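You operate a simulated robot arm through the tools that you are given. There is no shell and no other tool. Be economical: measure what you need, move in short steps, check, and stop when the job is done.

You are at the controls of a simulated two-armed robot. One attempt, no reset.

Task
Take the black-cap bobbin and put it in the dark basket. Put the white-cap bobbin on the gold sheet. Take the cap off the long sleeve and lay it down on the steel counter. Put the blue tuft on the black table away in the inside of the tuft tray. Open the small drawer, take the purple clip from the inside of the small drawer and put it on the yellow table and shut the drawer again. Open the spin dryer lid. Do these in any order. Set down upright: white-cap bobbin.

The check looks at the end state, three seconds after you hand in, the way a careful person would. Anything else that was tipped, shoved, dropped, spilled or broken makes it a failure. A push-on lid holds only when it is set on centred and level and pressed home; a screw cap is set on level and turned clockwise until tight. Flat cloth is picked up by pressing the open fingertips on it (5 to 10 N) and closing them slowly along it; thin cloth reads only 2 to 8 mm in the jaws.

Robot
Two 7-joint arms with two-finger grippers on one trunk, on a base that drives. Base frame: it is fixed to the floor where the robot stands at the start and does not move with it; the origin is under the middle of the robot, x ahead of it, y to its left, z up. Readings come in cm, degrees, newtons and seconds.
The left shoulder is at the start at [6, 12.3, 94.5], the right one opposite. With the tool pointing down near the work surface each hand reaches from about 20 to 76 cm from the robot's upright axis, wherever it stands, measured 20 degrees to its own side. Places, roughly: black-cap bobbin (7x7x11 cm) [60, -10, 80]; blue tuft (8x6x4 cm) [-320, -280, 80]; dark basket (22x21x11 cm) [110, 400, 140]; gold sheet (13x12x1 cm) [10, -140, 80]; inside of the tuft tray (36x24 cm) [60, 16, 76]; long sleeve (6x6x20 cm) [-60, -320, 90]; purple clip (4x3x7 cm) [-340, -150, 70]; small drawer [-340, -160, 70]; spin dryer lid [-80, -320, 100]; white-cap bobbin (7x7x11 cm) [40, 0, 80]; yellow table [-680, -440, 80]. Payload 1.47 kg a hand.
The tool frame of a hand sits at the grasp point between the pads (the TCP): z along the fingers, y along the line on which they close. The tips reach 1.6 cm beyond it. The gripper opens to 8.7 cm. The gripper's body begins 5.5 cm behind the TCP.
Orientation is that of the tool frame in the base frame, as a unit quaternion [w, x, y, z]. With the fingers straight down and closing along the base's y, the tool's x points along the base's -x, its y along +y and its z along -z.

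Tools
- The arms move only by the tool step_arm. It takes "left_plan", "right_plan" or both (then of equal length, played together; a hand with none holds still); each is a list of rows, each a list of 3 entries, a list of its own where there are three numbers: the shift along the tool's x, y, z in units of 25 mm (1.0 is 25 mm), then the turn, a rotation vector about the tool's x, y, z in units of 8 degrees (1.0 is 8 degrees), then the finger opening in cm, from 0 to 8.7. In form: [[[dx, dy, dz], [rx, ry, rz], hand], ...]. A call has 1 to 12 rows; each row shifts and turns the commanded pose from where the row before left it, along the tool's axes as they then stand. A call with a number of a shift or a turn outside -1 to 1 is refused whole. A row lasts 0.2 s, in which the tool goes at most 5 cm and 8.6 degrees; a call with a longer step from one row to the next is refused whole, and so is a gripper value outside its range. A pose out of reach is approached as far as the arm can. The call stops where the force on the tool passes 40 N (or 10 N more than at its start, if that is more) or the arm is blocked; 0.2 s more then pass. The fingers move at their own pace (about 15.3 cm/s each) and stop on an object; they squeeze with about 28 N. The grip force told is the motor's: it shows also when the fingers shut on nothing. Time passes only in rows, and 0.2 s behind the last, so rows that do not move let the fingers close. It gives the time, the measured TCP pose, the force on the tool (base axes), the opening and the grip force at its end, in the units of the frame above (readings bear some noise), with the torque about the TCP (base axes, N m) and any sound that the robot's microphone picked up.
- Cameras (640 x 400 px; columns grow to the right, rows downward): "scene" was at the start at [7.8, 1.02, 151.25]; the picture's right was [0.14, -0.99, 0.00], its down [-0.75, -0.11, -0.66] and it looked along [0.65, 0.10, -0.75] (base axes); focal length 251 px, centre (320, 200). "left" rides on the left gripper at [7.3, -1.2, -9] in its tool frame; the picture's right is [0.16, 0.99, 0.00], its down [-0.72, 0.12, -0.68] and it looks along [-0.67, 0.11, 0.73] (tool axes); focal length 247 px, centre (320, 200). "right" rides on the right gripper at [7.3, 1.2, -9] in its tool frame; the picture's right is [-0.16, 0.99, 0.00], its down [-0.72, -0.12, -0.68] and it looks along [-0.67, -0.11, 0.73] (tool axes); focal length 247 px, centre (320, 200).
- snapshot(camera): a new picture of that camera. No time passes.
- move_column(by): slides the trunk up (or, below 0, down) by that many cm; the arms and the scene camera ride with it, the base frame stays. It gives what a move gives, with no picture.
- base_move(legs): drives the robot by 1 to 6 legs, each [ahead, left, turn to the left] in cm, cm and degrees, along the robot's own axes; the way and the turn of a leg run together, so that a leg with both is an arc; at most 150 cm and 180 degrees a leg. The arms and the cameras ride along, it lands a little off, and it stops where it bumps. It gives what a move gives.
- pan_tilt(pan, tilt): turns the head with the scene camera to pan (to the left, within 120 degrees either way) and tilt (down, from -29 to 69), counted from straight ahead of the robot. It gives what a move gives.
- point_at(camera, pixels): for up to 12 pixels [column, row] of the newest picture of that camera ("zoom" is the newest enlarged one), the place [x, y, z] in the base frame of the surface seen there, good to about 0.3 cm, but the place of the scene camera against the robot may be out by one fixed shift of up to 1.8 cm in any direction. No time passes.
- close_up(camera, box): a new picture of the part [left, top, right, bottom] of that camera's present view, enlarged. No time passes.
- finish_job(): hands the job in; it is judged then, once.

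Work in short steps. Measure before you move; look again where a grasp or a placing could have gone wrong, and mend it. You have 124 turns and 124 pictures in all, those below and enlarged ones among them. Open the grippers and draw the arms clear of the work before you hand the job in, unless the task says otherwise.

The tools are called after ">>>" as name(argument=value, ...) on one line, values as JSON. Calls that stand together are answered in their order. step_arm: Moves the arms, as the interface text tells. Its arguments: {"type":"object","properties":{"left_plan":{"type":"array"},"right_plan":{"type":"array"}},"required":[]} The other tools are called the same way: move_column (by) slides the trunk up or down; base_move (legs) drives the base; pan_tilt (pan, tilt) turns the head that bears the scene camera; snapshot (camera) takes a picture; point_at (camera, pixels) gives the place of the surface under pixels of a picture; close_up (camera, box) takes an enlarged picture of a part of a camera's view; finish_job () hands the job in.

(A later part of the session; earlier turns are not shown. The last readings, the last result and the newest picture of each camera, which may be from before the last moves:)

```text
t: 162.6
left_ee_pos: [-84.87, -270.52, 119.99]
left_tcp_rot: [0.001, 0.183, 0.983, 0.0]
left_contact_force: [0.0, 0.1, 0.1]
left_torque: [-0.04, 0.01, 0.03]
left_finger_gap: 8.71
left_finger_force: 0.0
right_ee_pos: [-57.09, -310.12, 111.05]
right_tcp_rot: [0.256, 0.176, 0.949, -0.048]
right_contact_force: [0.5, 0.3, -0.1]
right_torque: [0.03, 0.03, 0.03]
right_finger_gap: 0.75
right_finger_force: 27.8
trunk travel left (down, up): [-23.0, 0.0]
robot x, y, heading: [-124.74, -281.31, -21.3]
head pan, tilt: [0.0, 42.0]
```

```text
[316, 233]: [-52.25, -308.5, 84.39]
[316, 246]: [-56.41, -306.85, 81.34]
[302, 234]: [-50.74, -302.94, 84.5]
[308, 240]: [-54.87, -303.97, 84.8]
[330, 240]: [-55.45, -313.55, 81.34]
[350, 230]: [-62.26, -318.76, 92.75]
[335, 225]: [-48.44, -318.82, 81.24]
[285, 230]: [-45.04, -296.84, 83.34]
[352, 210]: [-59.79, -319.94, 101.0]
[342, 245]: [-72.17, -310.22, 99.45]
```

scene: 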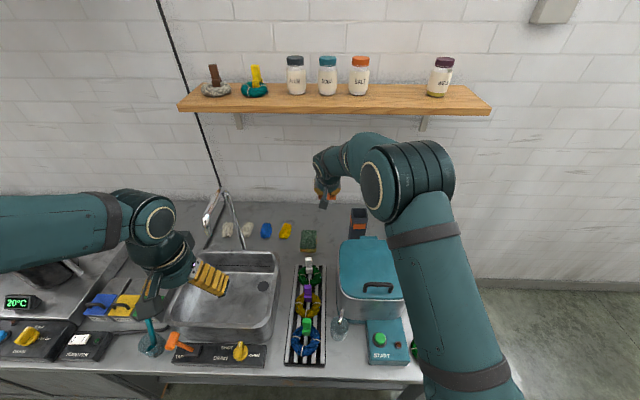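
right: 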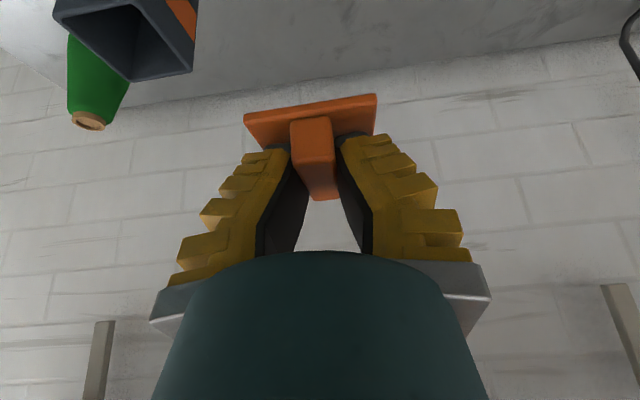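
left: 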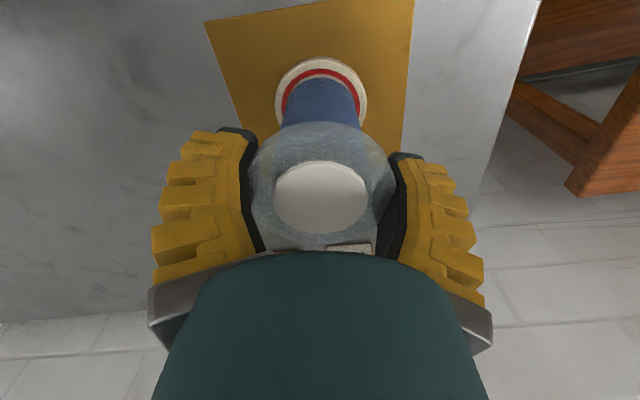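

I shift 2.5 cm right to the middle of the gap and lower 13 cm, then check arm clearance.

>>> step_arm(right_plan=[[[0, -0.5, 0], [0, 0, 0], 0.5], [[0, -0.5, 0], [0, 0, 0], 0.5], [[0.43, 0, 0.75], [0, 0, 0], 0.5], [[0.43, 0, 0.75], [0, 0, 0], 0.5], [[0.43, 0, 0.75], [0, 0, 0], 0.5], [[0.43, 0, 0.75], [0, 0, 0], 0.5], [[0.43, 0, 0.75], [0, 0, 0], 0.5], [[0.43, 0, 0.75], [0, 0, 0], 0.5], [[0, 0, 0], [0, 0, 0], 0.5]])

>>> close_up(camera="scene", box=[270, 130, 510, 330])

>>> snapshot(camera="right")

```text
t: 164.6
left_ee_pos: [-84.95, -270.27, 120.05]
left_tcp_rot: [-0.001, 0.183, 0.983, 0.0]
left_contact_force: [-0.3, -0.9, -0.3]
left_torque: [-0.01, -0.01, 0.02]
left_finger_gap: 8.68
left_finger_force: 0.1
right_ee_pos: [-58.06, -312.62, 98.31]
right_tcp_rot: [0.256, 0.177, 0.949, -0.048]
right_contact_force: [0.2, 0.2, -1.0]
right_torque: [-0.07, -0.02, -0.01]
right_finger_gap: 0.73
right_finger_force: 28.4
trunk travel left (down, up): [-23.0, 0.0]
robot x, y, heading: [-124.86, -281.29, -21.3]
head pan, tilt: [0.0, 42.0]
```

```text
2.00 times, centred on (390, 230) of scene
```

zoom: 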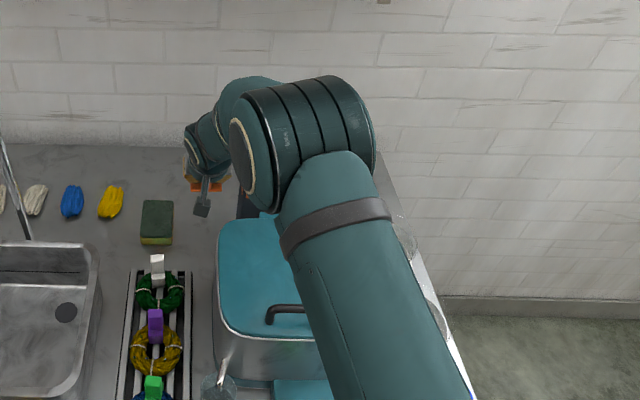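

```text
73 pictures are left
```

right: 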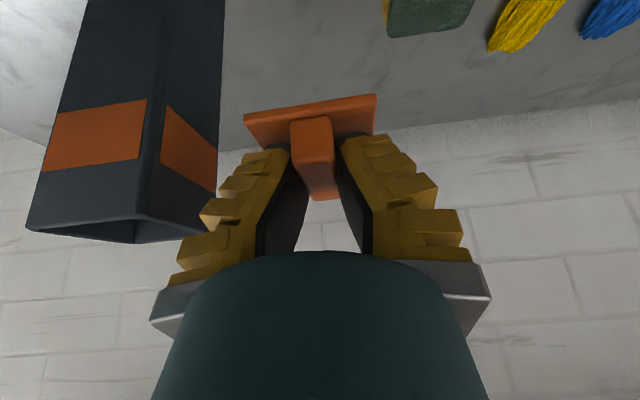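

I measure the elbow's lower parts against the sleeve and dryer before going lower.

>>> point_at(camera="zoom", pixels=[[262, 205], [250, 165], [285, 190], [310, 130], [240, 120], [205, 150], [300, 240], [330, 300], [242, 207], [350, 170], [275, 95]])

```text
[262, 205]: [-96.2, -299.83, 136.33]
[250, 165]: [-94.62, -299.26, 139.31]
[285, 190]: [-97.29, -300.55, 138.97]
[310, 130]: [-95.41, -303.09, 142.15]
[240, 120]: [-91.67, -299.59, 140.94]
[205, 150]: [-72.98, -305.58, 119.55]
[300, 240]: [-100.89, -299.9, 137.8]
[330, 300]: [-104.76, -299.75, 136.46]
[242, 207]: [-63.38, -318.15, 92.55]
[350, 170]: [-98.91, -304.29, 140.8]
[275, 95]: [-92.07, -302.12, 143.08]
```

Elbow is well clear (~125), but the wrist would come near the dryer's back-left edge. I yaw the hand 25° so the wrist swings left, shift 1 cm left, and lower 9 cm.

>>> step_arm(right_plan=[[[0, 0.4, 0], [0, 0, 0], 0.5], [[0, 0, 0], [0.39, 0, 0.676], 0.5], [[0, 0, 0], [0.39, 0, 0.676], 0.5], [[0, 0, 0], [0.39, 0, 0.676], 0.5], [[0, 0, 0], [0.39, 0, 0.676], 0.5], [[0.4, 0, 0.69], [0, 0, 0], 0.5], [[0.4, 0, 0.69], [0, 0, 0], 0.5], [[0.4, 0, 0.69], [0, 0, 0], 0.5], [[0.4, 0, 0.69], [0, 0, 0], 0.5], [[0.2, 0, 0.35], [0, 0, 0], 0.5], [[0, 0, 0], [0, 0, 0], 0.5]])

>>> close_up(camera="scene", box=[270, 130, 510, 330])

>>> snapshot(camera="right")

```text
t: 167.0
left_ee_pos: [-85.04, -270.48, 119.98]
left_tcp_rot: [0.0, 0.182, 0.983, 0.0]
left_contact_force: [0.8, -1.1, 0.1]
left_torque: [0.03, 0.02, 0.04]
left_finger_gap: 8.7
left_finger_force: 0.0
right_ee_pos: [-57.76, -311.63, 89.36]
right_tcp_rot: [0.24, 0.378, 0.889, -0.101]
right_contact_force: [0.6, 0.5, 0.0]
right_torque: [0.04, 0.0, 0.01]
right_finger_gap: 0.74
right_finger_force: 28.0
trunk travel left (down, up): [-23.0, 0.0]
robot x, y, heading: [-124.91, -281.42, -21.0]
head pan, tilt: [0.0, 42.0]
```

```text
2.00 times, centred on (390, 230) of scene
```

zoom: 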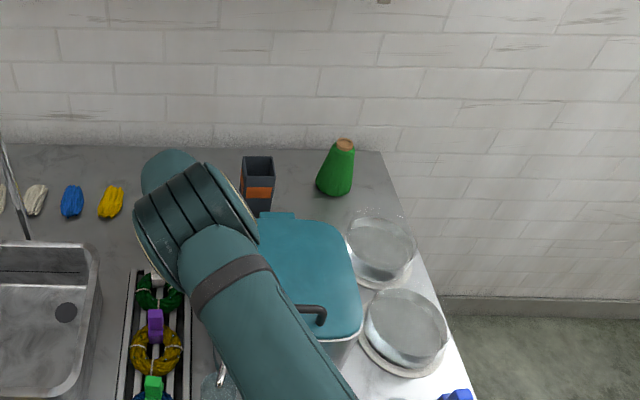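

```text
71 pictures are left
```

right: 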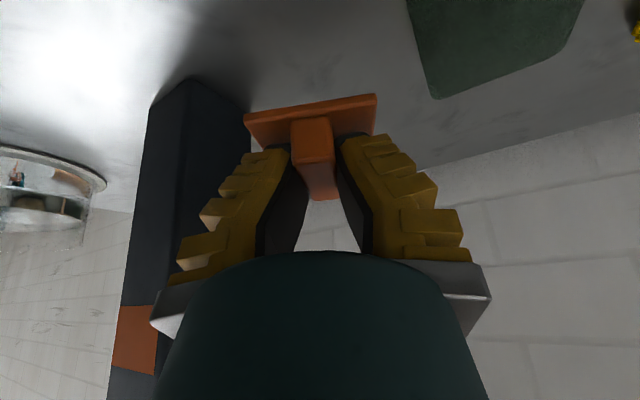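

Clear on all sides (sleeve still upright, elbow free). I lower 2.5 cm, then in small steps until contact.

>>> step_arm(right_plan=[[[0.2, 0, 0.35], [0, 0, 0], 0.5], [[0.2, 0, 0.35], [0, 0, 0], 0.5], [[0.1, 0, 0.17], [0, 0, 0], 0.5], [[0, 0, 0], [0, 0, 0], 0.5]])

>>> step_arm(right_plan=[[[0.06, 0, 0.1], [0, 0, 0], 0.5], [[0.06, 0, 0.1], [0, 0, 0], 0.5], [[0, 0, 0], [0, 0, 0], 0.5]])

>>> snapshot(camera="right")

```text
t: 168.0
left_ee_pos: [-84.92, -270.61, 119.91]
left_tcp_rot: [0.001, 0.182, 0.983, 0.0]
left_contact_force: [0.4, 0.6, 0.4]
left_torque: [0.01, 0.03, -0.04]
left_finger_gap: 8.7
left_finger_force: 0.0
right_ee_pos: [-57.56, -311.53, 86.64]
right_tcp_rot: [0.24, 0.377, 0.889, -0.101]
right_contact_force: [0.1, -0.2, -0.1]
right_torque: [0.0, 0.0, 0.0]
right_finger_gap: 0.72
right_finger_force: 27.7
trunk travel left (down, up): [-23.0, 0.0]
robot x, y, heading: [-124.62, -281.57, -21.0]
head pan, tilt: [0.0, 42.0]
```

```text
t: 168.8
left_ee_pos: [-84.86, -270.57, 120.02]
left_tcp_rot: [0.0, 0.183, 0.983, 0.0]
left_contact_force: [-0.4, -0.3, 0.3]
left_torque: [-0.01, 0.04, 0.0]
left_finger_gap: 8.71
left_finger_force: 0.2
right_ee_pos: [-57.68, -311.51, 86.11]
right_tcp_rot: [0.239, 0.377, 0.889, -0.101]
right_contact_force: [0.3, -0.1, -0.6]
right_torque: [-0.04, 0.02, 0.02]
right_finger_gap: 0.73
right_finger_force: 28.2
trunk travel left (down, up): [-23.0, 0.0]
robot x, y, heading: [-124.84, -281.51, -21.5]
head pan, tilt: [0.0, 42.0]
```

```text
70 pictures are left
```

right: 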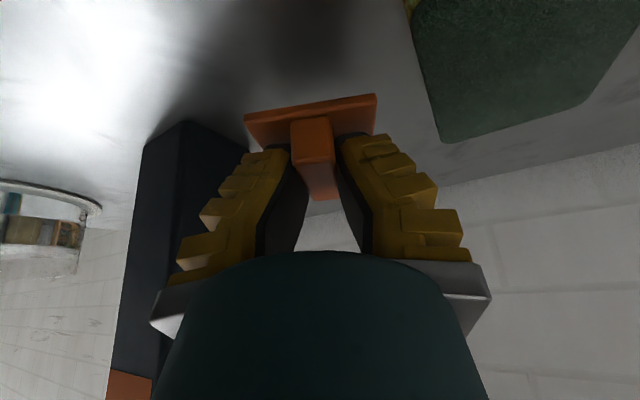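

Still free. More small steps down.

>>> step_arm(right_plan=[[[0.06, 0, 0.1], [0, 0, 0], 0.5], [[0.06, 0, 0.1], [0, 0, 0], 0.5], [[0.06, 0, 0.1], [0, 0, 0], 0.5], [[0, 0, 0], [0, 0, 0], 0.5]])

>>> step_arm(right_plan=[[[0.06, 0, 0.1], [0, 0, 0], 0.5], [[0.06, 0, 0.1], [0, 0, 0], 0.5], [[0, 0, 0], [0, 0, 0], 0.5]])

>>> step_arm(right_plan=[[[0.06, 0, 0.1], [0, 0, 0], 0.5], [[0, 0, 0], [0, 0, 0], 0.5]])

```text
t: 169.8
left_ee_pos: [-84.86, -270.6, 120.09]
left_tcp_rot: [0.0, 0.183, 0.983, 0.0]
left_contact_force: [0.5, 0.0, 0.4]
left_torque: [-0.01, -0.03, -0.02]
left_finger_gap: 8.7
left_finger_force: 0.0
right_ee_pos: [-57.7, -311.64, 85.25]
right_tcp_rot: [0.239, 0.378, 0.889, -0.101]
right_contact_force: [0.5, -0.4, 0.0]
right_torque: [-0.01, 0.04, -0.01]
right_finger_gap: 0.72
right_finger_force: 27.8
trunk travel left (down, up): [-23.0, 0.0]
robot x, y, heading: [-124.94, -281.58, -21.0]
head pan, tilt: [0.0, 42.0]
```

```text
t: 170.6
left_ee_pos: [-84.86, -270.58, 120.07]
left_tcp_rot: [0.0, 0.184, 0.983, -0.001]
left_contact_force: [0.2, 0.1, 0.1]
left_torque: [-0.03, 0.01, 0.02]
left_finger_gap: 8.69
left_finger_force: 0.1
right_ee_pos: [-57.62, -311.52, 84.58]
right_tcp_rot: [0.239, 0.379, 0.888, -0.1]
right_contact_force: [-0.6, -0.4, -0.1]
right_torque: [0.01, -0.01, 0.0]
right_finger_gap: 0.73
right_finger_force: 28.0
trunk travel left (down, up): [-23.0, 0.0]
robot x, y, heading: [-124.53, -281.66, -20.9]
head pan, tilt: [0.0, 42.0]
```

```text
t: 171.2
left_ee_pos: [-84.87, -270.5, 119.99]
left_tcp_rot: [-0.001, 0.183, 0.983, 0.001]
left_contact_force: [-0.4, -0.5, 0.4]
left_torque: [0.01, 0.02, -0.01]
left_finger_gap: 8.7
left_finger_force: 0.0
right_ee_pos: [-57.69, -311.56, 84.39]
right_tcp_rot: [0.239, 0.378, 0.889, -0.101]
right_contact_force: [-0.1, 0.0, 0.6]
right_torque: [0.03, 0.01, 0.01]
right_finger_gap: 0.76
right_finger_force: 27.8
trunk travel left (down, up): [-23.0, 0.0]
robot x, y, heading: [-124.78, -281.73, -21.3]
head pan, tilt: [0.0, 42.0]
```

>>> step_arm(right_plan=[[[0.06, 0, 0.1], [0, 0, 0], 0.5], [[0.06, 0, 0.1], [0, 0, 0], 0.5], [[0, 0, 0], [0, 0, 0], 0.5]])

>>> step_arm(right_plan=[[[0.06, 0, 0.1], [0, 0, 0], 0.5], [[0, 0, 0], [0, 0, 0], 0.5]])

>>> snapshot(camera="right")

```text
t: 172.0
left_ee_pos: [-84.87, -270.41, 120.0]
left_tcp_rot: [0.0, 0.182, 0.983, -0.001]
left_contact_force: [0.1, -0.4, -0.6]
left_torque: [0.01, 0.01, -0.01]
left_finger_gap: 8.7
left_finger_force: 0.0
right_ee_pos: [-57.61, -311.55, 83.75]
right_tcp_rot: [0.239, 0.378, 0.889, -0.101]
right_contact_force: [0.4, 0.6, -0.1]
right_torque: [-0.03, 0.01, 0.0]
right_finger_gap: 0.76
right_finger_force: 28.3
trunk travel left (down, up): [-23.0, 0.0]
robot x, y, heading: [-124.77, -281.24, -21.0]
head pan, tilt: [0.0, 42.0]
```

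```text
t: 172.6
left_ee_pos: [-84.9, -270.54, 119.98]
left_tcp_rot: [0.0, 0.184, 0.983, 0.0]
left_contact_force: [-0.1, 0.3, 0.6]
left_torque: [0.02, -0.01, -0.01]
left_finger_gap: 8.7
left_finger_force: 0.0
right_ee_pos: [-57.63, -311.51, 83.47]
right_tcp_rot: [0.239, 0.378, 0.889, -0.101]
right_contact_force: [0.8, -1.1, -0.2]
right_torque: [-0.03, 0.0, 0.02]
right_finger_gap: 0.74
right_finger_force: 28.0
trunk travel left (down, up): [-23.0, 0.0]
robot x, y, heading: [-124.89, -281.55, -21.1]
head pan, tilt: [0.0, 42.0]
```

```text
69 pictures are left
```

right: 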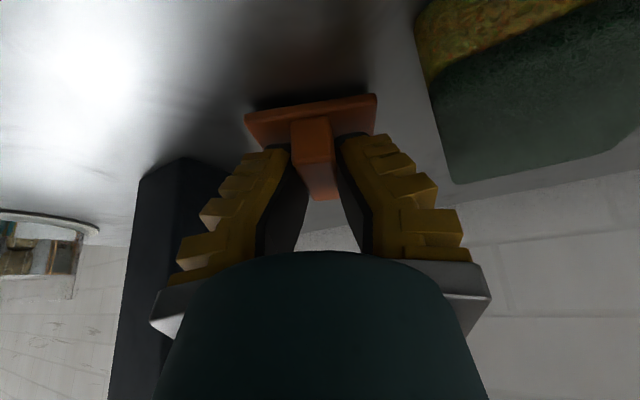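

Shadow nearly meets the cap. Two more small steps.

>>> step_arm(right_plan=[[[0.06, 0, 0.1], [0, 0, 0], 0.5], [[0, 0, 0], [0, 0, 0], 0.5]])

>>> step_arm(right_plan=[[[0.06, 0, 0.1], [0, 0, 0], 0.5], [[0, 0, 0], [0, 0, 0], 0.5]])

>>> step_arm(right_plan=[[[0.03, 0, 0.05], [0, 0, 0], 0.5], [[0, 0, 0], [0, 0, 0], 0.5]])

```text
t: 173.2
left_ee_pos: [-84.9, -270.56, 119.93]
left_tcp_rot: [-0.001, 0.183, 0.983, 0.0]
left_contact_force: [0.3, 0.1, -0.2]
left_torque: [-0.03, 0.01, -0.01]
left_finger_gap: 8.72
left_finger_force: 0.0
right_ee_pos: [-57.79, -311.49, 83.19]
right_tcp_rot: [0.239, 0.378, 0.889, -0.1]
right_contact_force: [0.1, -0.4, -0.4]
right_torque: [0.01, 0.04, -0.02]
right_finger_gap: 0.73
right_finger_force: 27.9
trunk travel left (down, up): [-23.0, 0.0]
robot x, y, heading: [-125.02, -281.63, -20.8]
head pan, tilt: [0.0, 42.0]
```

```text
t: 173.8
left_ee_pos: [-84.94, -270.54, 120.01]
left_tcp_rot: [0.0, 0.183, 0.983, 0.0]
left_contact_force: [0.0, -0.3, -0.2]
left_torque: [0.0, -0.01, 0.02]
left_finger_gap: 8.7
left_finger_force: 0.0
right_ee_pos: [-57.59, -311.58, 82.95]
right_tcp_rot: [0.241, 0.377, 0.889, -0.1]
right_contact_force: [-0.1, 0.7, 6.0]
right_torque: [-0.08, -0.13, 0.0]
right_finger_gap: 0.94
right_finger_force: 27.6
trunk travel left (down, up): [-23.0, 0.0]
robot x, y, heading: [-124.87, -281.55, -21.1]
head pan, tilt: [0.0, 42.0]
```

```text
t: 174.4
left_ee_pos: [-84.97, -270.46, 119.92]
left_tcp_rot: [0.0, 0.183, 0.983, 0.0]
left_contact_force: [0.9, -0.3, -0.2]
left_torque: [0.01, -0.03, 0.0]
left_finger_gap: 8.69
left_finger_force: 0.0
right_ee_pos: [-57.56, -311.58, 82.86]
right_tcp_rot: [0.241, 0.379, 0.888, -0.101]
right_contact_force: [2.4, -3.1, 15.7]
right_torque: [-0.15, -0.11, 0.04]
right_finger_gap: 1.21
right_finger_force: 27.9
trunk travel left (down, up): [-23.0, 0.0]
robot x, y, heading: [-124.88, -281.43, -21.1]
head pan, tilt: [0.0, 42.0]
```

Contact. I open gently and lift the hand straight up.

>>> step_arm(right_plan=[[[-0.02, 0, -0.04], [0, 0, 0], 1.6], [[0, 0, 0], [0, 0, 0], 3], [[0, 0, 0], [0, 0, 0], 3], [[-0.3, 0, -0.52], [0, 0, 0], 3], [[-0.5, 0, -0.86], [0, 0, 0], 3], [[-0.5, 0, -0.86], [0, 0, 0], 3], [[-0.5, 0, -0.86], [0, 0, 0], 3], [[-0.5, 0, -0.86], [0, 0, 0], 3], [[-0.5, 0, -0.86], [0, 0, 0], 3], [[-0.5, 0, -0.86], [0, 0, 0], 3], [[-0.5, 0, -0.86], [0, 0, 0], 3], [[0, 0, 0], [0, 0, 0], 3]])

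>>> step_arm(right_plan=[[[0.6, 0, -0.6], [-0.39, 0, -0.676], 5], [[0.8, 0, -0.6], [-0.39, 0, -0.676], 5], [[0.8, 0, -0.6], [-0.39, 0, -0.676], 5], [[0.8, 0, -0.6], [-0.39, 0, -0.676], 5], [[0.8, -0.5, -0.5], [0, 0.94, 0], 5], [[0.9, -0.5, 0], [0, 0.94, 0], 5], [[0.9, -0.5, 0], [0, 0.94, 0], 5], [[0.9, -0.5, 0], [0, 0.94, 0], 5], [[0.6, -0.5, 0], [0, 0, 0], 5], [[0, 0, 0], [0, 0, 0], 5]])

>>> snapshot(camera="scene")

>>> snapshot(camera="right")

```text
t: 177.0
left_ee_pos: [-84.87, -270.52, 119.89]
left_tcp_rot: [0.001, 0.184, 0.983, 0.0]
left_contact_force: [0.2, 0.1, 0.3]
left_torque: [-0.02, 0.01, 0.01]
left_finger_gap: 8.7
left_finger_force: 0.0
right_ee_pos: [-57.82, -311.79, 101.83]
right_tcp_rot: [0.239, 0.378, 0.889, -0.101]
right_contact_force: [0.7, 0.3, 0.2]
right_torque: [0.0, -0.02, -0.01]
right_finger_gap: 3.61
right_finger_force: 4.4
trunk travel left (down, up): [-23.0, 0.0]
robot x, y, heading: [-124.73, -281.8, -21.2]
head pan, tilt: [0.0, 42.0]
```

```text
t: 179.2
left_ee_pos: [-84.9, -270.52, 119.96]
left_tcp_rot: [0.0, 0.183, 0.983, 0.0]
left_contact_force: [0.1, 0.4, 1.1]
left_torque: [-0.01, 0.01, 0.02]
left_finger_gap: 8.71
left_finger_force: 0.0
right_ee_pos: [-77.14, -308.11, 101.55]
right_tcp_rot: [-0.001, 0.183, 0.983, 0.0]
right_contact_force: [-0.3, 0.4, 0.2]
right_torque: [0.01, -0.02, -0.05]
right_finger_gap: 5.54
right_finger_force: 3.7
trunk travel left (down, up): [-23.0, 0.0]
robot x, y, heading: [-124.65, -281.51, -21.3]
head pan, tilt: [0.0, 42.0]
```

```text
68 pictures are left
```

scene: 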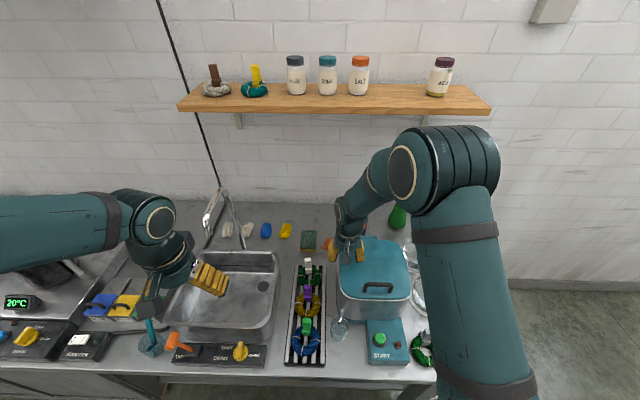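

```text
67 pictures are left
```

right: 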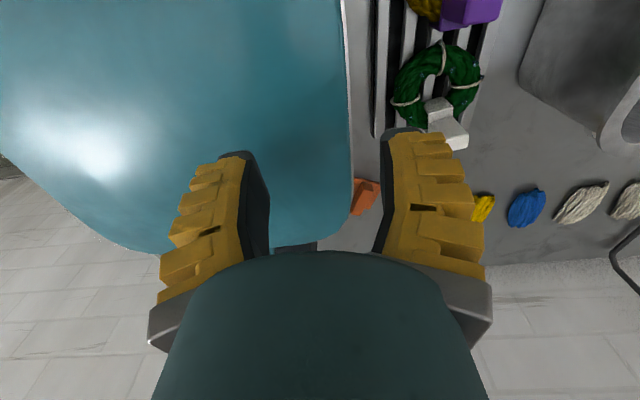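

The cap lies on the counter left of the sleeve. I raise the right hand, move it over the lid handle, and yaw it 90° so the fingers close front-to-back.

>>> step_arm(right_plan=[[[0, 0, -0.9], [0, 0, 0], 5], [[0, 0, -1], [0, 0, 0], 5], [[0.7, -0.5, -1], [0, 0, 0], 5], [[0.7, -0.6, -1], [0, 0, 0], 5], [[0.7, -0.6, -1], [0, 0, 0], 5], [[0.7, -0.6, -1], [0, 0, 0], 5], [[0.7, -0.6, -1], [0, 0, 0], 5], [[0.7, -0.6, 0], [0, 0, 0], 5], [[0, 0, 0], [0, 0, 0], 5]])

>>> step_arm(right_plan=[[[0, 0, 0], [0, 0, -0.94], 5], [[0, 0, 0], [0, 0, -0.94], 5], [[0, 0, 0], [0, 0, -0.94], 5], [[0, 0, 0], [0, 0, -0.94], 5], [[0, 0, 0], [0, 0, -0.94], 5], [[0, 0, 0], [0, 0, -0.94], 5], [[0, 0, 0], [0, 0, -0.94], 5], [[0, 0, 0], [0, 0, -0.94], 5], [[0, 0, 0], [0, 0, -0.94], 5], [[0, 0, 0], [0, 0, -0.94], 5], [[0, 0, 0], [0, 0, -0.94], 5], [[0, 0, 0], [0, 0, -0.91], 5]])

>>> snapshot(camera="right")

>>> snapshot(camera="scene")

```text
t: 181.2
left_ee_pos: [-84.74, -270.48, 120.01]
left_tcp_rot: [0.0, 0.183, 0.983, -0.001]
left_contact_force: [0.3, -1.0, -0.2]
left_torque: [0.0, 0.02, 0.0]
left_finger_gap: 8.7
left_finger_force: 0.0
right_ee_pos: [-90.08, -312.34, 118.6]
right_tcp_rot: [0.001, 0.183, 0.983, 0.0]
right_contact_force: [0.6, 0.1, 0.1]
right_torque: [0.0, 0.02, 0.02]
right_finger_gap: 5.53
right_finger_force: 3.4
trunk travel left (down, up): [-23.0, 0.0]
robot x, y, heading: [-124.95, -281.46, -21.2]
head pan, tilt: [0.0, 42.0]
```

```text
t: 183.8
left_ee_pos: [-84.9, -270.56, 120.08]
left_tcp_rot: [0.0, 0.184, 0.983, 0.001]
left_contact_force: [0.0, 0.0, 1.0]
left_torque: [-0.05, 0.02, -0.01]
left_finger_gap: 8.69
left_finger_force: 0.1
right_ee_pos: [-90.2, -312.37, 118.78]
right_tcp_rot: [0.0, -0.566, 0.824, -0.001]
right_contact_force: [0.1, -0.5, -0.5]
right_torque: [0.01, -0.02, -0.01]
right_finger_gap: 5.53
right_finger_force: 4.5
trunk travel left (down, up): [-23.0, 0.0]
robot x, y, heading: [-124.83, -281.74, -21.1]
head pan, tilt: [0.0, 42.0]
```

```text
66 pictures are left
```

right: 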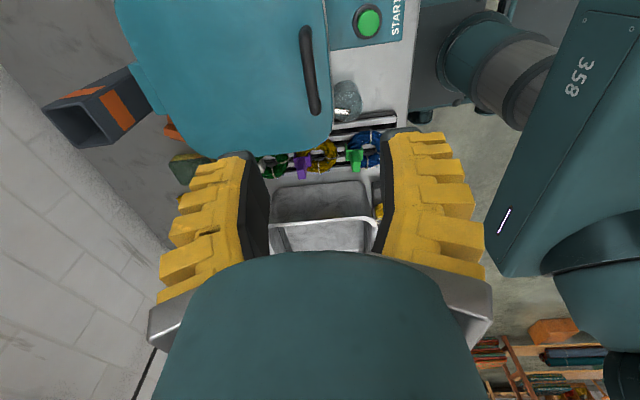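

```text
65 pictures are left
```

scene: 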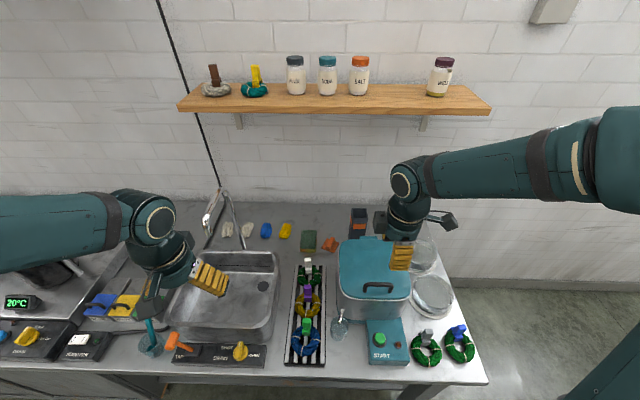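

The handle bar runs from (306,30) to (314,112) in the right picture. I measure it.

>>> point_at(camera="right", pixels=[[306, 40], [309, 65], [312, 90], [315, 110], [306, 27], [290, 70], [325, 80], [324, 30], [135, 90], [310, 75]])

>>> close_up(camera="right", box=[250, 0, 370, 130])

```text
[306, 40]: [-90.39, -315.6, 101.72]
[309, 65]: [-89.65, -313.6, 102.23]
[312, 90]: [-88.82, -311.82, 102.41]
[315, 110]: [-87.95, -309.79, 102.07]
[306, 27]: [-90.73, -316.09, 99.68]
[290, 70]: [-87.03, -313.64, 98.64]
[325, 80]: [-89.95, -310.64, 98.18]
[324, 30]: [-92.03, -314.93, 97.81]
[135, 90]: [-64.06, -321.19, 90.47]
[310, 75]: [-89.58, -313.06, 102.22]
```

```text
3.08 times, centred on (310, 65) of right
```

zoom: 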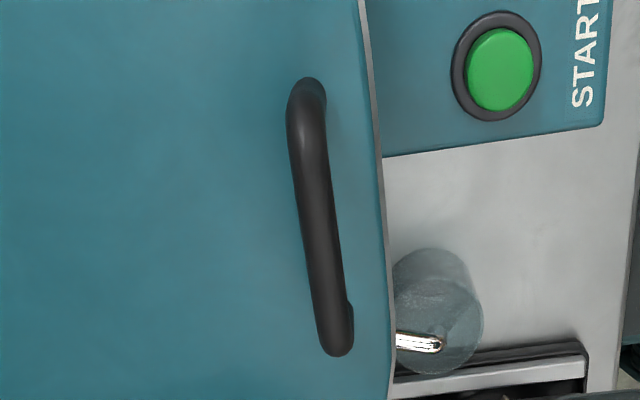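

Bar centre ≈ (-89.4,-312.9), axis height ~101.8, lid top 98.4. I tilt the hand 25° (wrist toward me, away from the shelf) and lower it astride the bar.

>>> step_arm(right_plan=[[[0, 0, 0], [0.78, 0, 0], 5], [[0, 0, 0], [0.78, 0, 0], 5], [[0, 0, 0], [0.78, 0, 0], 5], [[0, 0, 0], [0.78, 0, 0], 5], [[0.07, 0.36, 0.9], [0, 0, 0], 5], [[0, 0.36, 0.9], [0, 0, 0], 5], [[0, 0.36, 0.9], [0, 0, 0], 5], [[0, 0.36, 0.9], [0, 0, 0], 5], [[0, 0.36, 0.9], [0, 0, 0], 5], [[0, 0.36, 0.9], [0, 0, 0], 5], [[0, 0.2, 0.5], [0, 0, 0], 5], [[0, 0.18, 0.42], [0, 0, 0], 5]])

>>> snapshot(camera="right")

>>> close_up(camera="scene", box=[320, 200, 460, 330])

```text
t: 186.4
left_ee_pos: [-84.85, -270.51, 120.01]
left_tcp_rot: [-0.001, 0.184, 0.983, 0.0]
left_contact_force: [0.6, 0.5, 0.5]
left_torque: [-0.02, -0.02, 0.01]
left_finger_gap: 8.69
left_finger_force: 0.0
right_ee_pos: [-89.36, -313.08, 101.8]
right_tcp_rot: [0.122, -0.551, 0.806, -0.179]
right_contact_force: [-0.1, 0.6, -0.3]
right_torque: [-0.02, -0.02, -0.01]
right_finger_gap: 5.53
right_finger_force: 4.0
trunk travel left (down, up): [-23.0, 0.0]
robot x, y, heading: [-124.76, -281.73, -21.0]
head pan, tilt: [0.0, 42.0]
```

```text
63 pictures are left
```

right: 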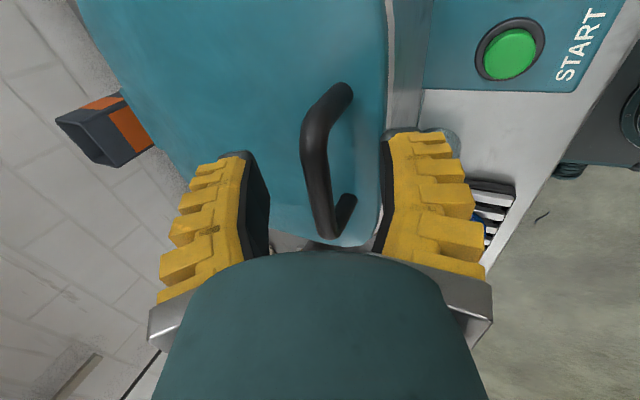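

```text
3.08 times, centred on (390, 265) of scene
```

zoom: 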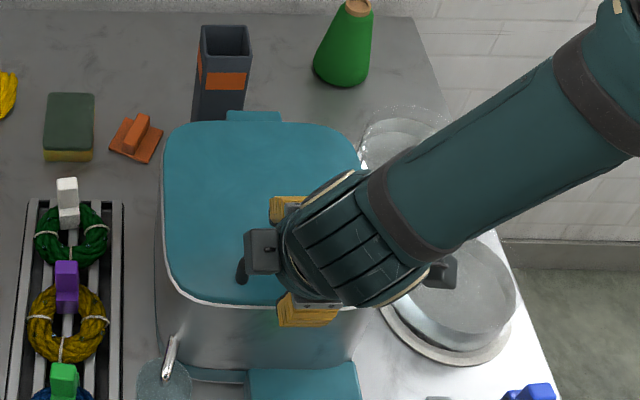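

The bar is between the pads. I close and raise along the first 15° of the arc.

>>> step_arm(right_plan=[[[0, 0, 0], [0, 0, 0], 2.5], [[0, 0, 0], [0, 0, 0], 0.5], [[0, 0, 0], [0, 0, 0], 0.3], [[0, 0, 0], [0, 0, 0], 0.3], [[0, -0.3, -0.34], [0, 0, 0], 0.3], [[0, -0.29, -0.33], [0, 0, 0], 0.3], [[0, -0.34, -0.3], [0, 0, 0], 0.3], [[0, -0.33, -0.29], [0, 0, 0], 0.3], [[0, 0, 0], [0, 0, 0], 0.3]])

>>> snapshot(camera="scene")

```text
t: 188.4
left_ee_pos: [-84.81, -270.63, 119.98]
left_tcp_rot: [-0.001, 0.183, 0.983, 0.0]
left_contact_force: [-0.6, 0.3, 0.7]
left_torque: [-0.02, 0.01, 0.01]
left_finger_gap: 8.69
left_finger_force: 0.0
right_ee_pos: [-87.91, -313.59, 105.81]
right_tcp_rot: [0.122, -0.552, 0.806, -0.179]
right_contact_force: [4.4, -5.8, -4.0]
right_torque: [0.03, -0.01, -0.46]
right_finger_gap: 0.62
right_finger_force: 29.9
trunk travel left (down, up): [-23.0, 0.0]
robot x, y, heading: [-124.33, -281.73, -21.1]
head pan, tilt: [0.0, 42.0]
```

```text
61 pictures are left
```

scene: 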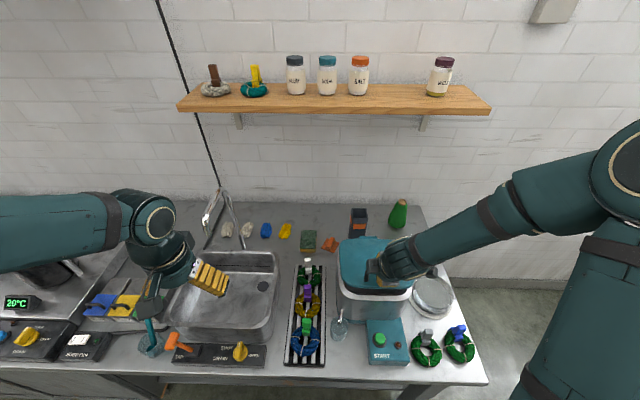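

The lid rises with small forces. I follow the arc on to about 60°.

>>> step_arm(right_plan=[[[0, -0.38, -0.25], [0, 0, 0], 0.3], [[0, -0.38, -0.25], [0, 0, 0], 0.3], [[0, -0.41, -0.2], [0, 0, 0], 0.3], [[0, -0.41, -0.2], [0, 0, 0], 0.3], [[0, -0.43, -0.14], [0, 0, 0], 0.3], [[0, -0.43, -0.14], [0, 0, 0], 0.3], [[0, -0.44, -0.09], [0, 0, 0], 0.3], [[0, -0.44, -0.09], [0, 0, 0], 0.3], [[0, -0.45, -0.03], [0, 0, 0], 0.3], [[0, -0.45, -0.03], [0, 0, 0], 0.3], [[0, 0, 0], [0, 0, 0], 0.3]])

>>> snapshot(camera="scene")

>>> snapshot(camera="right")

```text
t: 190.8
left_ee_pos: [-84.94, -270.61, 119.95]
left_tcp_rot: [-0.001, 0.183, 0.983, 0.0]
left_contact_force: [-0.2, 0.2, 0.8]
left_torque: [-0.02, -0.02, 0.01]
left_finger_gap: 8.71
left_finger_force: 0.0
right_ee_pos: [-80.51, -316.51, 113.53]
right_tcp_rot: [0.123, -0.552, 0.805, -0.179]
right_contact_force: [0.0, -5.2, -5.7]
right_torque: [0.08, -0.04, -0.12]
right_finger_gap: 0.61
right_finger_force: 28.9
trunk travel left (down, up): [-23.0, 0.0]
robot x, y, heading: [-124.96, -282.01, -20.8]
head pan, tilt: [0.0, 42.0]
```

```text
60 pictures are left
```

scene: 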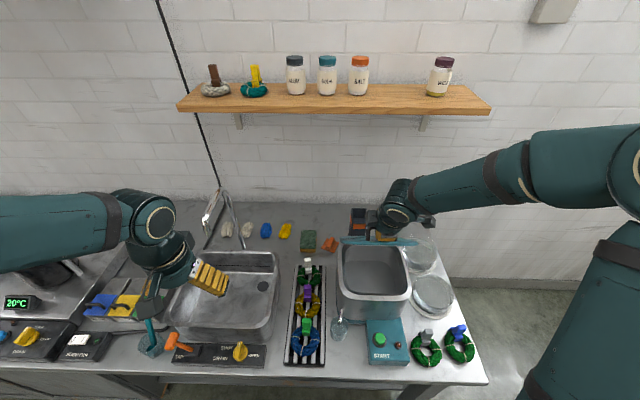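

```text
59 pictures are left
```

right: 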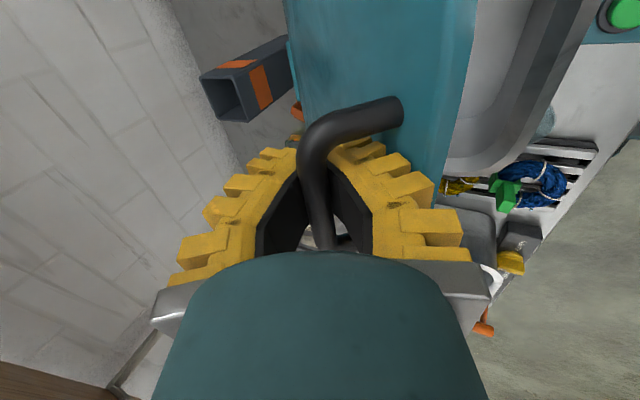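

Lid is at about 50-60°. I continue past vertical.

>>> step_arm(right_plan=[[[0, -0.45, 0.03], [0, 0, 0], 0.3], [[0, -0.45, 0.03], [0, 0, 0], 0.3], [[0, -0.44, 0.09], [0, 0, 0], 0.3], [[0, -0.44, 0.09], [0, 0, 0], 0.3], [[0, -0.42, 0.14], [0, 0, 0], 0.3], [[0, -0.42, 0.14], [0, 0, 0], 0.3], [[0, -0.4, 0.2], [0, 0, 0], 0.3], [[0, -0.4, 0.2], [0, 0, 0], 0.3], [[0, -0.37, 0.25], [0, 0, 0], 0.3], [[0, -0.37, 0.25], [0, 0, 0], 0.3], [[0, 0, 0], [0, 0, 0], 0.3]])

>>> snapshot(camera="scene")

>>> snapshot(camera="right")

```text
t: 193.2
left_ee_pos: [-85.0, -270.45, 120.04]
left_tcp_rot: [0.001, 0.183, 0.983, 0.0]
left_contact_force: [0.5, -0.6, 0.2]
left_torque: [-0.02, 0.03, 0.01]
left_finger_gap: 8.7
left_finger_force: 0.0
right_ee_pos: [-70.35, -320.32, 115.12]
right_tcp_rot: [0.123, -0.552, 0.805, -0.18]
right_contact_force: [-6.6, -2.5, 17.8]
right_torque: [0.35, 0.95, 0.28]
right_finger_gap: 1.53
right_finger_force: 7.6
trunk travel left (down, up): [-23.0, 0.0]
robot x, y, heading: [-124.77, -281.34, -21.4]
head pan, tilt: [0.0, 42.0]
```

```text
58 pictures are left
```

scene: 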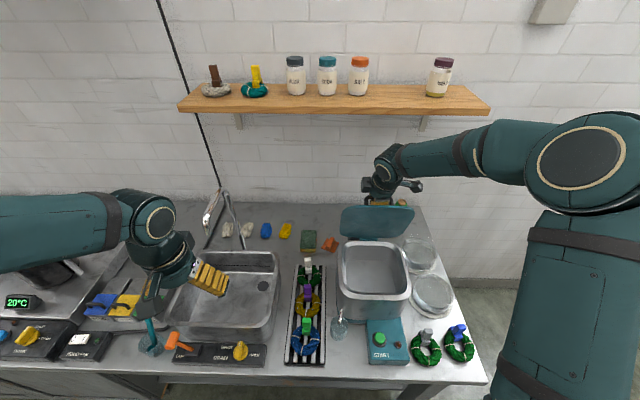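

```text
57 pictures are left
```

right: 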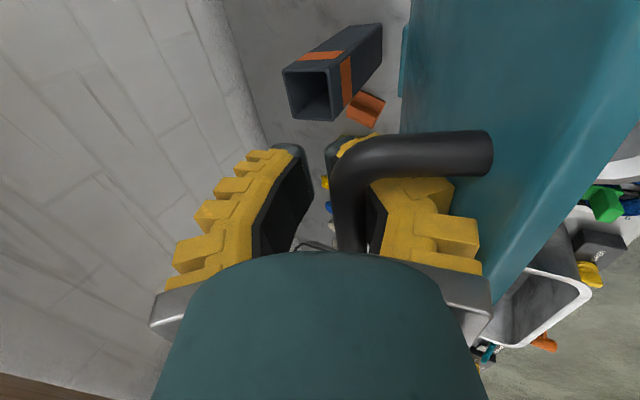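

The lid is nearly upright, though the grip shifted and presses (18 N up). I loosen the fingers slightly, ease up 0.7 cm, and push the bar 2 cm further back.

>>> step_arm(right_plan=[[[0, -0.12, -0.25], [0, 0, 0], 2.2], [[0, 0, 0], [0, 0, 0], 2.2], [[0, -0.36, 0.17], [0, 0, 0], 2.2], [[0, -0.36, 0.17], [0, 0, 0], 2.2], [[0, 0, 0], [0, 0, 0], 2.2]])

>>> snapshot(camera="right")

>>> close_up(camera="scene", box=[310, 150, 450, 290])

```text
t: 194.4
left_ee_pos: [-84.91, -270.59, 120.02]
left_tcp_rot: [0.0, 0.183, 0.983, 0.0]
left_contact_force: [1.4, -0.4, 0.5]
left_torque: [-0.01, 0.02, -0.03]
left_finger_gap: 8.7
left_finger_force: 0.1
right_ee_pos: [-68.48, -321.12, 115.52]
right_tcp_rot: [0.123, -0.552, 0.805, -0.178]
right_contact_force: [-1.3, -0.6, 1.3]
right_torque: [0.08, 0.2, 0.11]
right_finger_gap: 3.11
right_finger_force: 5.8
trunk travel left (down, up): [-23.0, 0.0]
robot x, y, heading: [-124.95, -281.79, -21.4]
head pan, tilt: [0.0, 42.0]
```

```text
56 pictures are left
```

right: 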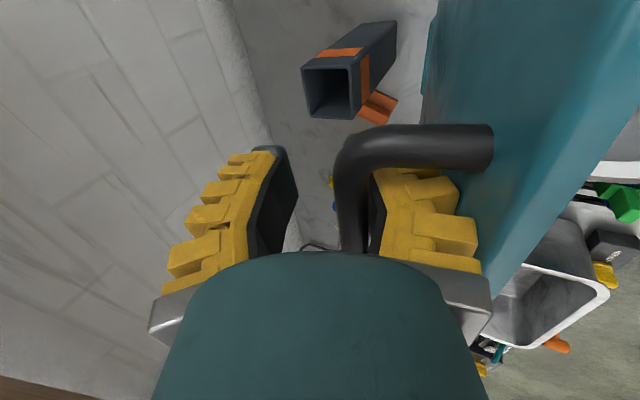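

```text
2.86 times, centred on (380, 220) of scene
```

zoom: 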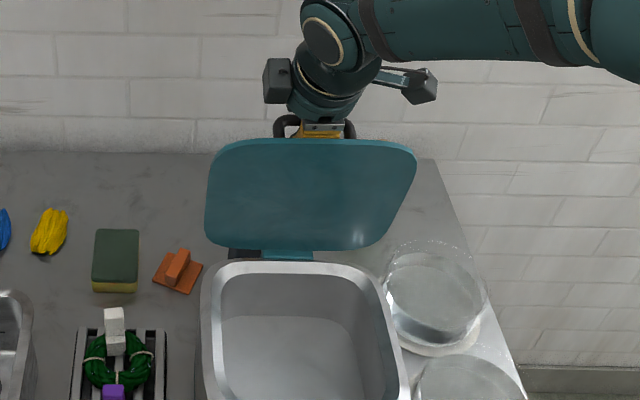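

The lid is just past vertical. I push 2 cm more and watch the force.

>>> step_arm(right_plan=[[[0, -0.25, 0.2], [0, 0, 0], 2.2], [[0, -0.25, 0.2], [0, 0, 0], 2.2], [[0, -0.25, 0.2], [0, 0, 0], 2.2], [[0, 0, 0], [0, 0, 0], 2.2]])

>>> close_up(camera="scene", box=[310, 150, 450, 290])

```text
t: 195.5
left_ee_pos: [-84.9, -270.57, 120.0]
left_tcp_rot: [0.0, 0.185, 0.983, 0.0]
left_contact_force: [-0.6, 0.9, -0.4]
left_torque: [-0.01, -0.01, 0.06]
left_finger_gap: 8.7
left_finger_force: 0.0
right_ee_pos: [-66.1, -322.03, 115.51]
right_tcp_rot: [0.126, -0.55, 0.805, -0.183]
right_contact_force: [-4.1, -1.7, 18.3]
right_torque: [0.98, 1.19, -0.14]
right_finger_gap: 3.83
right_finger_force: 8.8
trunk travel left (down, up): [-23.0, 0.0]
robot x, y, heading: [-125.11, -281.75, -21.1]
head pan, tilt: [0.0, 42.0]
stopped in row 4 (right hand): the force on the tool passed its limit at 41 N (the readings are from after the stop); the commanded pose is now the measured one
```

```text
2.86 times, centred on (380, 220) of scene
```

zoom: 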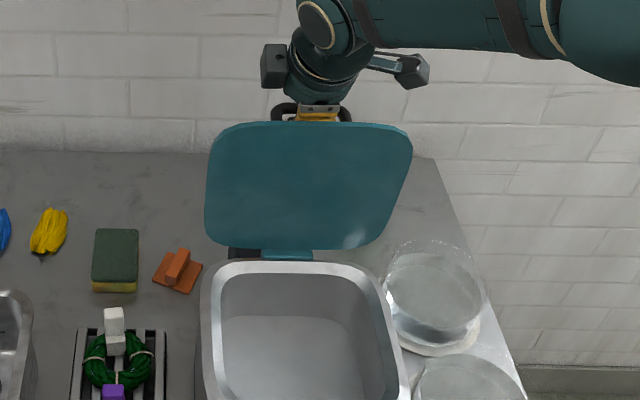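

That's the stop. I open the fingers a bit and withdraw straight up, then look if the lid stays.

>>> step_arm(right_plan=[[[0, -0.04, -0.09], [0, 0, 0], 3.8], [[0, -0.1, -0.22], [0, 0, 0], 3.8], [[0, -0.17, -0.36], [0, 0, 0], 3.8], [[0, -0.25, -0.54], [0, 0, 0], 3.8], [[0, -0.3, -0.64], [0, 0, 0], 3.8], [[0, -0.3, -0.64], [0, 0, 0], 3.8], [[0, -0.3, -0.64], [0, 0, 0], 3.8], [[0, 0, 0], [0, 0, 0], 3.8]])

>>> snapshot(camera="scene")

>>> snapshot(camera="right")

```text
t: 196.4
left_ee_pos: [-85.03, -270.58, 120.02]
left_tcp_rot: [0.0, 0.182, 0.983, 0.0]
left_contact_force: [0.0, -0.1, 0.6]
left_torque: [0.0, -0.02, -0.04]
left_finger_gap: 8.71
left_finger_force: 0.1
right_ee_pos: [-66.55, -321.67, 116.2]
right_tcp_rot: [0.116, -0.553, 0.807, -0.172]
right_contact_force: [-1.0, 1.8, -14.0]
right_torque: [-0.27, -0.5, -0.25]
right_finger_gap: 4.56
right_finger_force: 5.1
trunk travel left (down, up): [-23.0, 0.0]
robot x, y, heading: [-125.04, -281.42, -21.1]
head pan, tilt: [0.0, 42.0]
stopped in row 4 (right hand): the force on the tool passed its limit at 49 N (the readings are from after the stop); the commanded pose is now the measured one
```

```text
53 pictures are left
```

scene: 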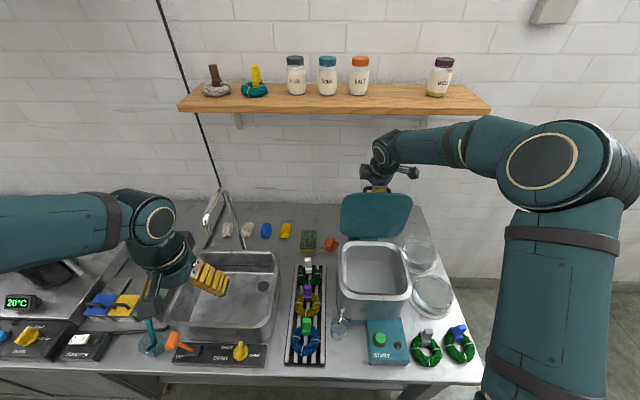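

```text
52 pictures are left
```

right: 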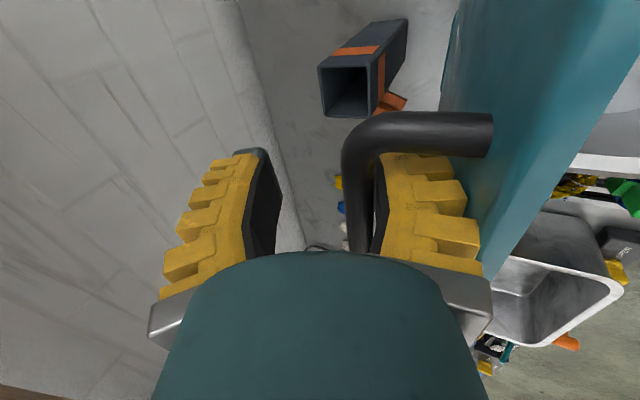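

The front finger is wedged obliquely between bar and lid. I rotate the hand upright so the finger lies parallel to the lid, then check.

>>> step_arm(right_plan=[[[0, 0, 0], [-0.6, 0, 0], 3.8], [[0, 0, 0], [-0.6, 0, 0], 3.8], [[0, 0, 0], [-0.6, 0, 0], 3.8], [[0, 0, 0], [-0.6, 0, 0], 3.8], [[0, 0, 0], [-0.6, 0, 0], 3.8], [[0, 0, 0], [0, 0, 0], 3.8]])

>>> snapshot(camera="right")

```text
t: 197.8
left_ee_pos: [-84.91, -270.52, 120.04]
left_tcp_rot: [0.0, 0.183, 0.983, 0.001]
left_contact_force: [-0.3, -0.1, -0.7]
left_torque: [0.03, 0.02, -0.03]
left_finger_gap: 8.7
left_finger_force: 0.0
right_ee_pos: [-66.53, -321.87, 116.26]
right_tcp_rot: [0.001, -0.565, 0.825, -0.001]
right_contact_force: [-0.5, 0.0, 0.2]
right_torque: [-0.01, 0.01, -0.02]
right_finger_gap: 4.4
right_finger_force: 4.5
trunk travel left (down, up): [-23.0, 0.0]
robot x, y, heading: [-124.76, -281.67, -21.1]
head pan, tilt: [0.0, 42.0]
```

```text
51 pictures are left
```

right: 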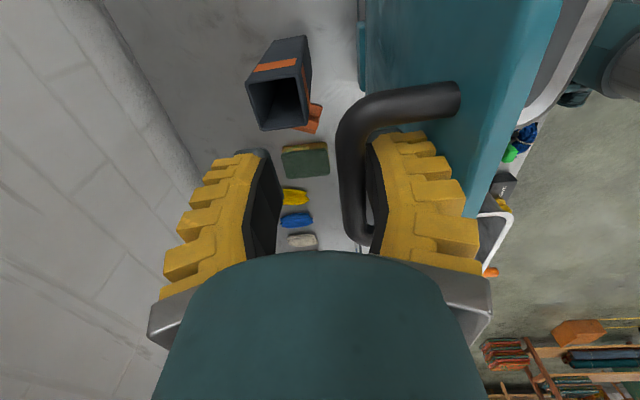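

Force is gone. I withdraw straight up in small rows.

>>> step_arm(right_plan=[[[0, 0, -0.2], [0, 0, 0], 3.8], [[0, 0, -0.3], [0, 0, 0], 3.8], [[0, 0, -0.4], [0, 0, 0], 3.8], [[0, 0, -0.5], [0, 0, 0], 3.8], [[0, 0, -0.6], [0, 0, 0], 3.8], [[0, 0, -0.6], [0, 0, 0], 3.8], [[0, 0, -0.6], [0, 0, 0], 3.8], [[0, 0, 0], [0, 0, 0], 3.8]])

>>> snapshot(camera="right")

>>> snapshot(camera="scene")

```text
t: 199.6
left_ee_pos: [-84.79, -270.47, 119.99]
left_tcp_rot: [0.0, 0.183, 0.983, 0.001]
left_contact_force: [0.3, -0.3, -1.0]
left_torque: [-0.03, 0.02, -0.01]
left_finger_gap: 8.72
left_finger_force: 0.0
right_ee_pos: [-66.41, -321.8, 124.19]
right_tcp_rot: [0.001, -0.565, 0.825, -0.003]
right_contact_force: [-0.2, 0.4, -0.1]
right_torque: [0.01, -0.01, -0.02]
right_finger_gap: 4.37
right_finger_force: 4.5
trunk travel left (down, up): [-23.0, 0.0]
robot x, y, heading: [-124.43, -281.6, -21.0]
head pan, tilt: [0.0, 42.0]
```

```text
50 pictures are left
```

right: 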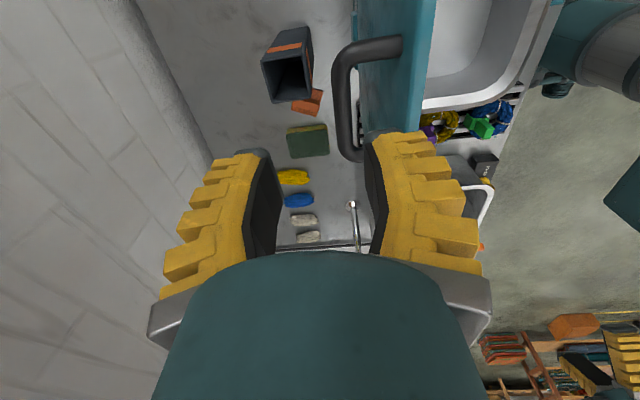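

```text
49 pictures are left
```

scene: 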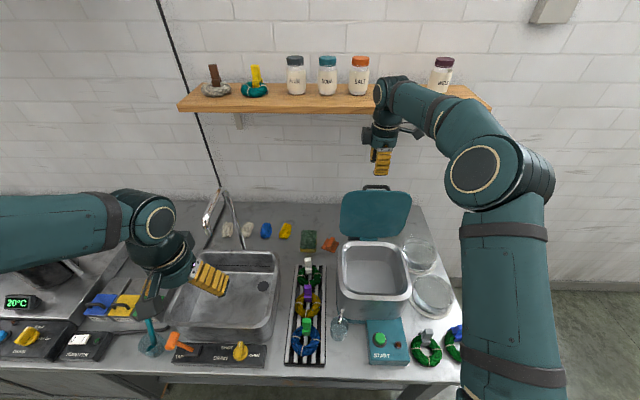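

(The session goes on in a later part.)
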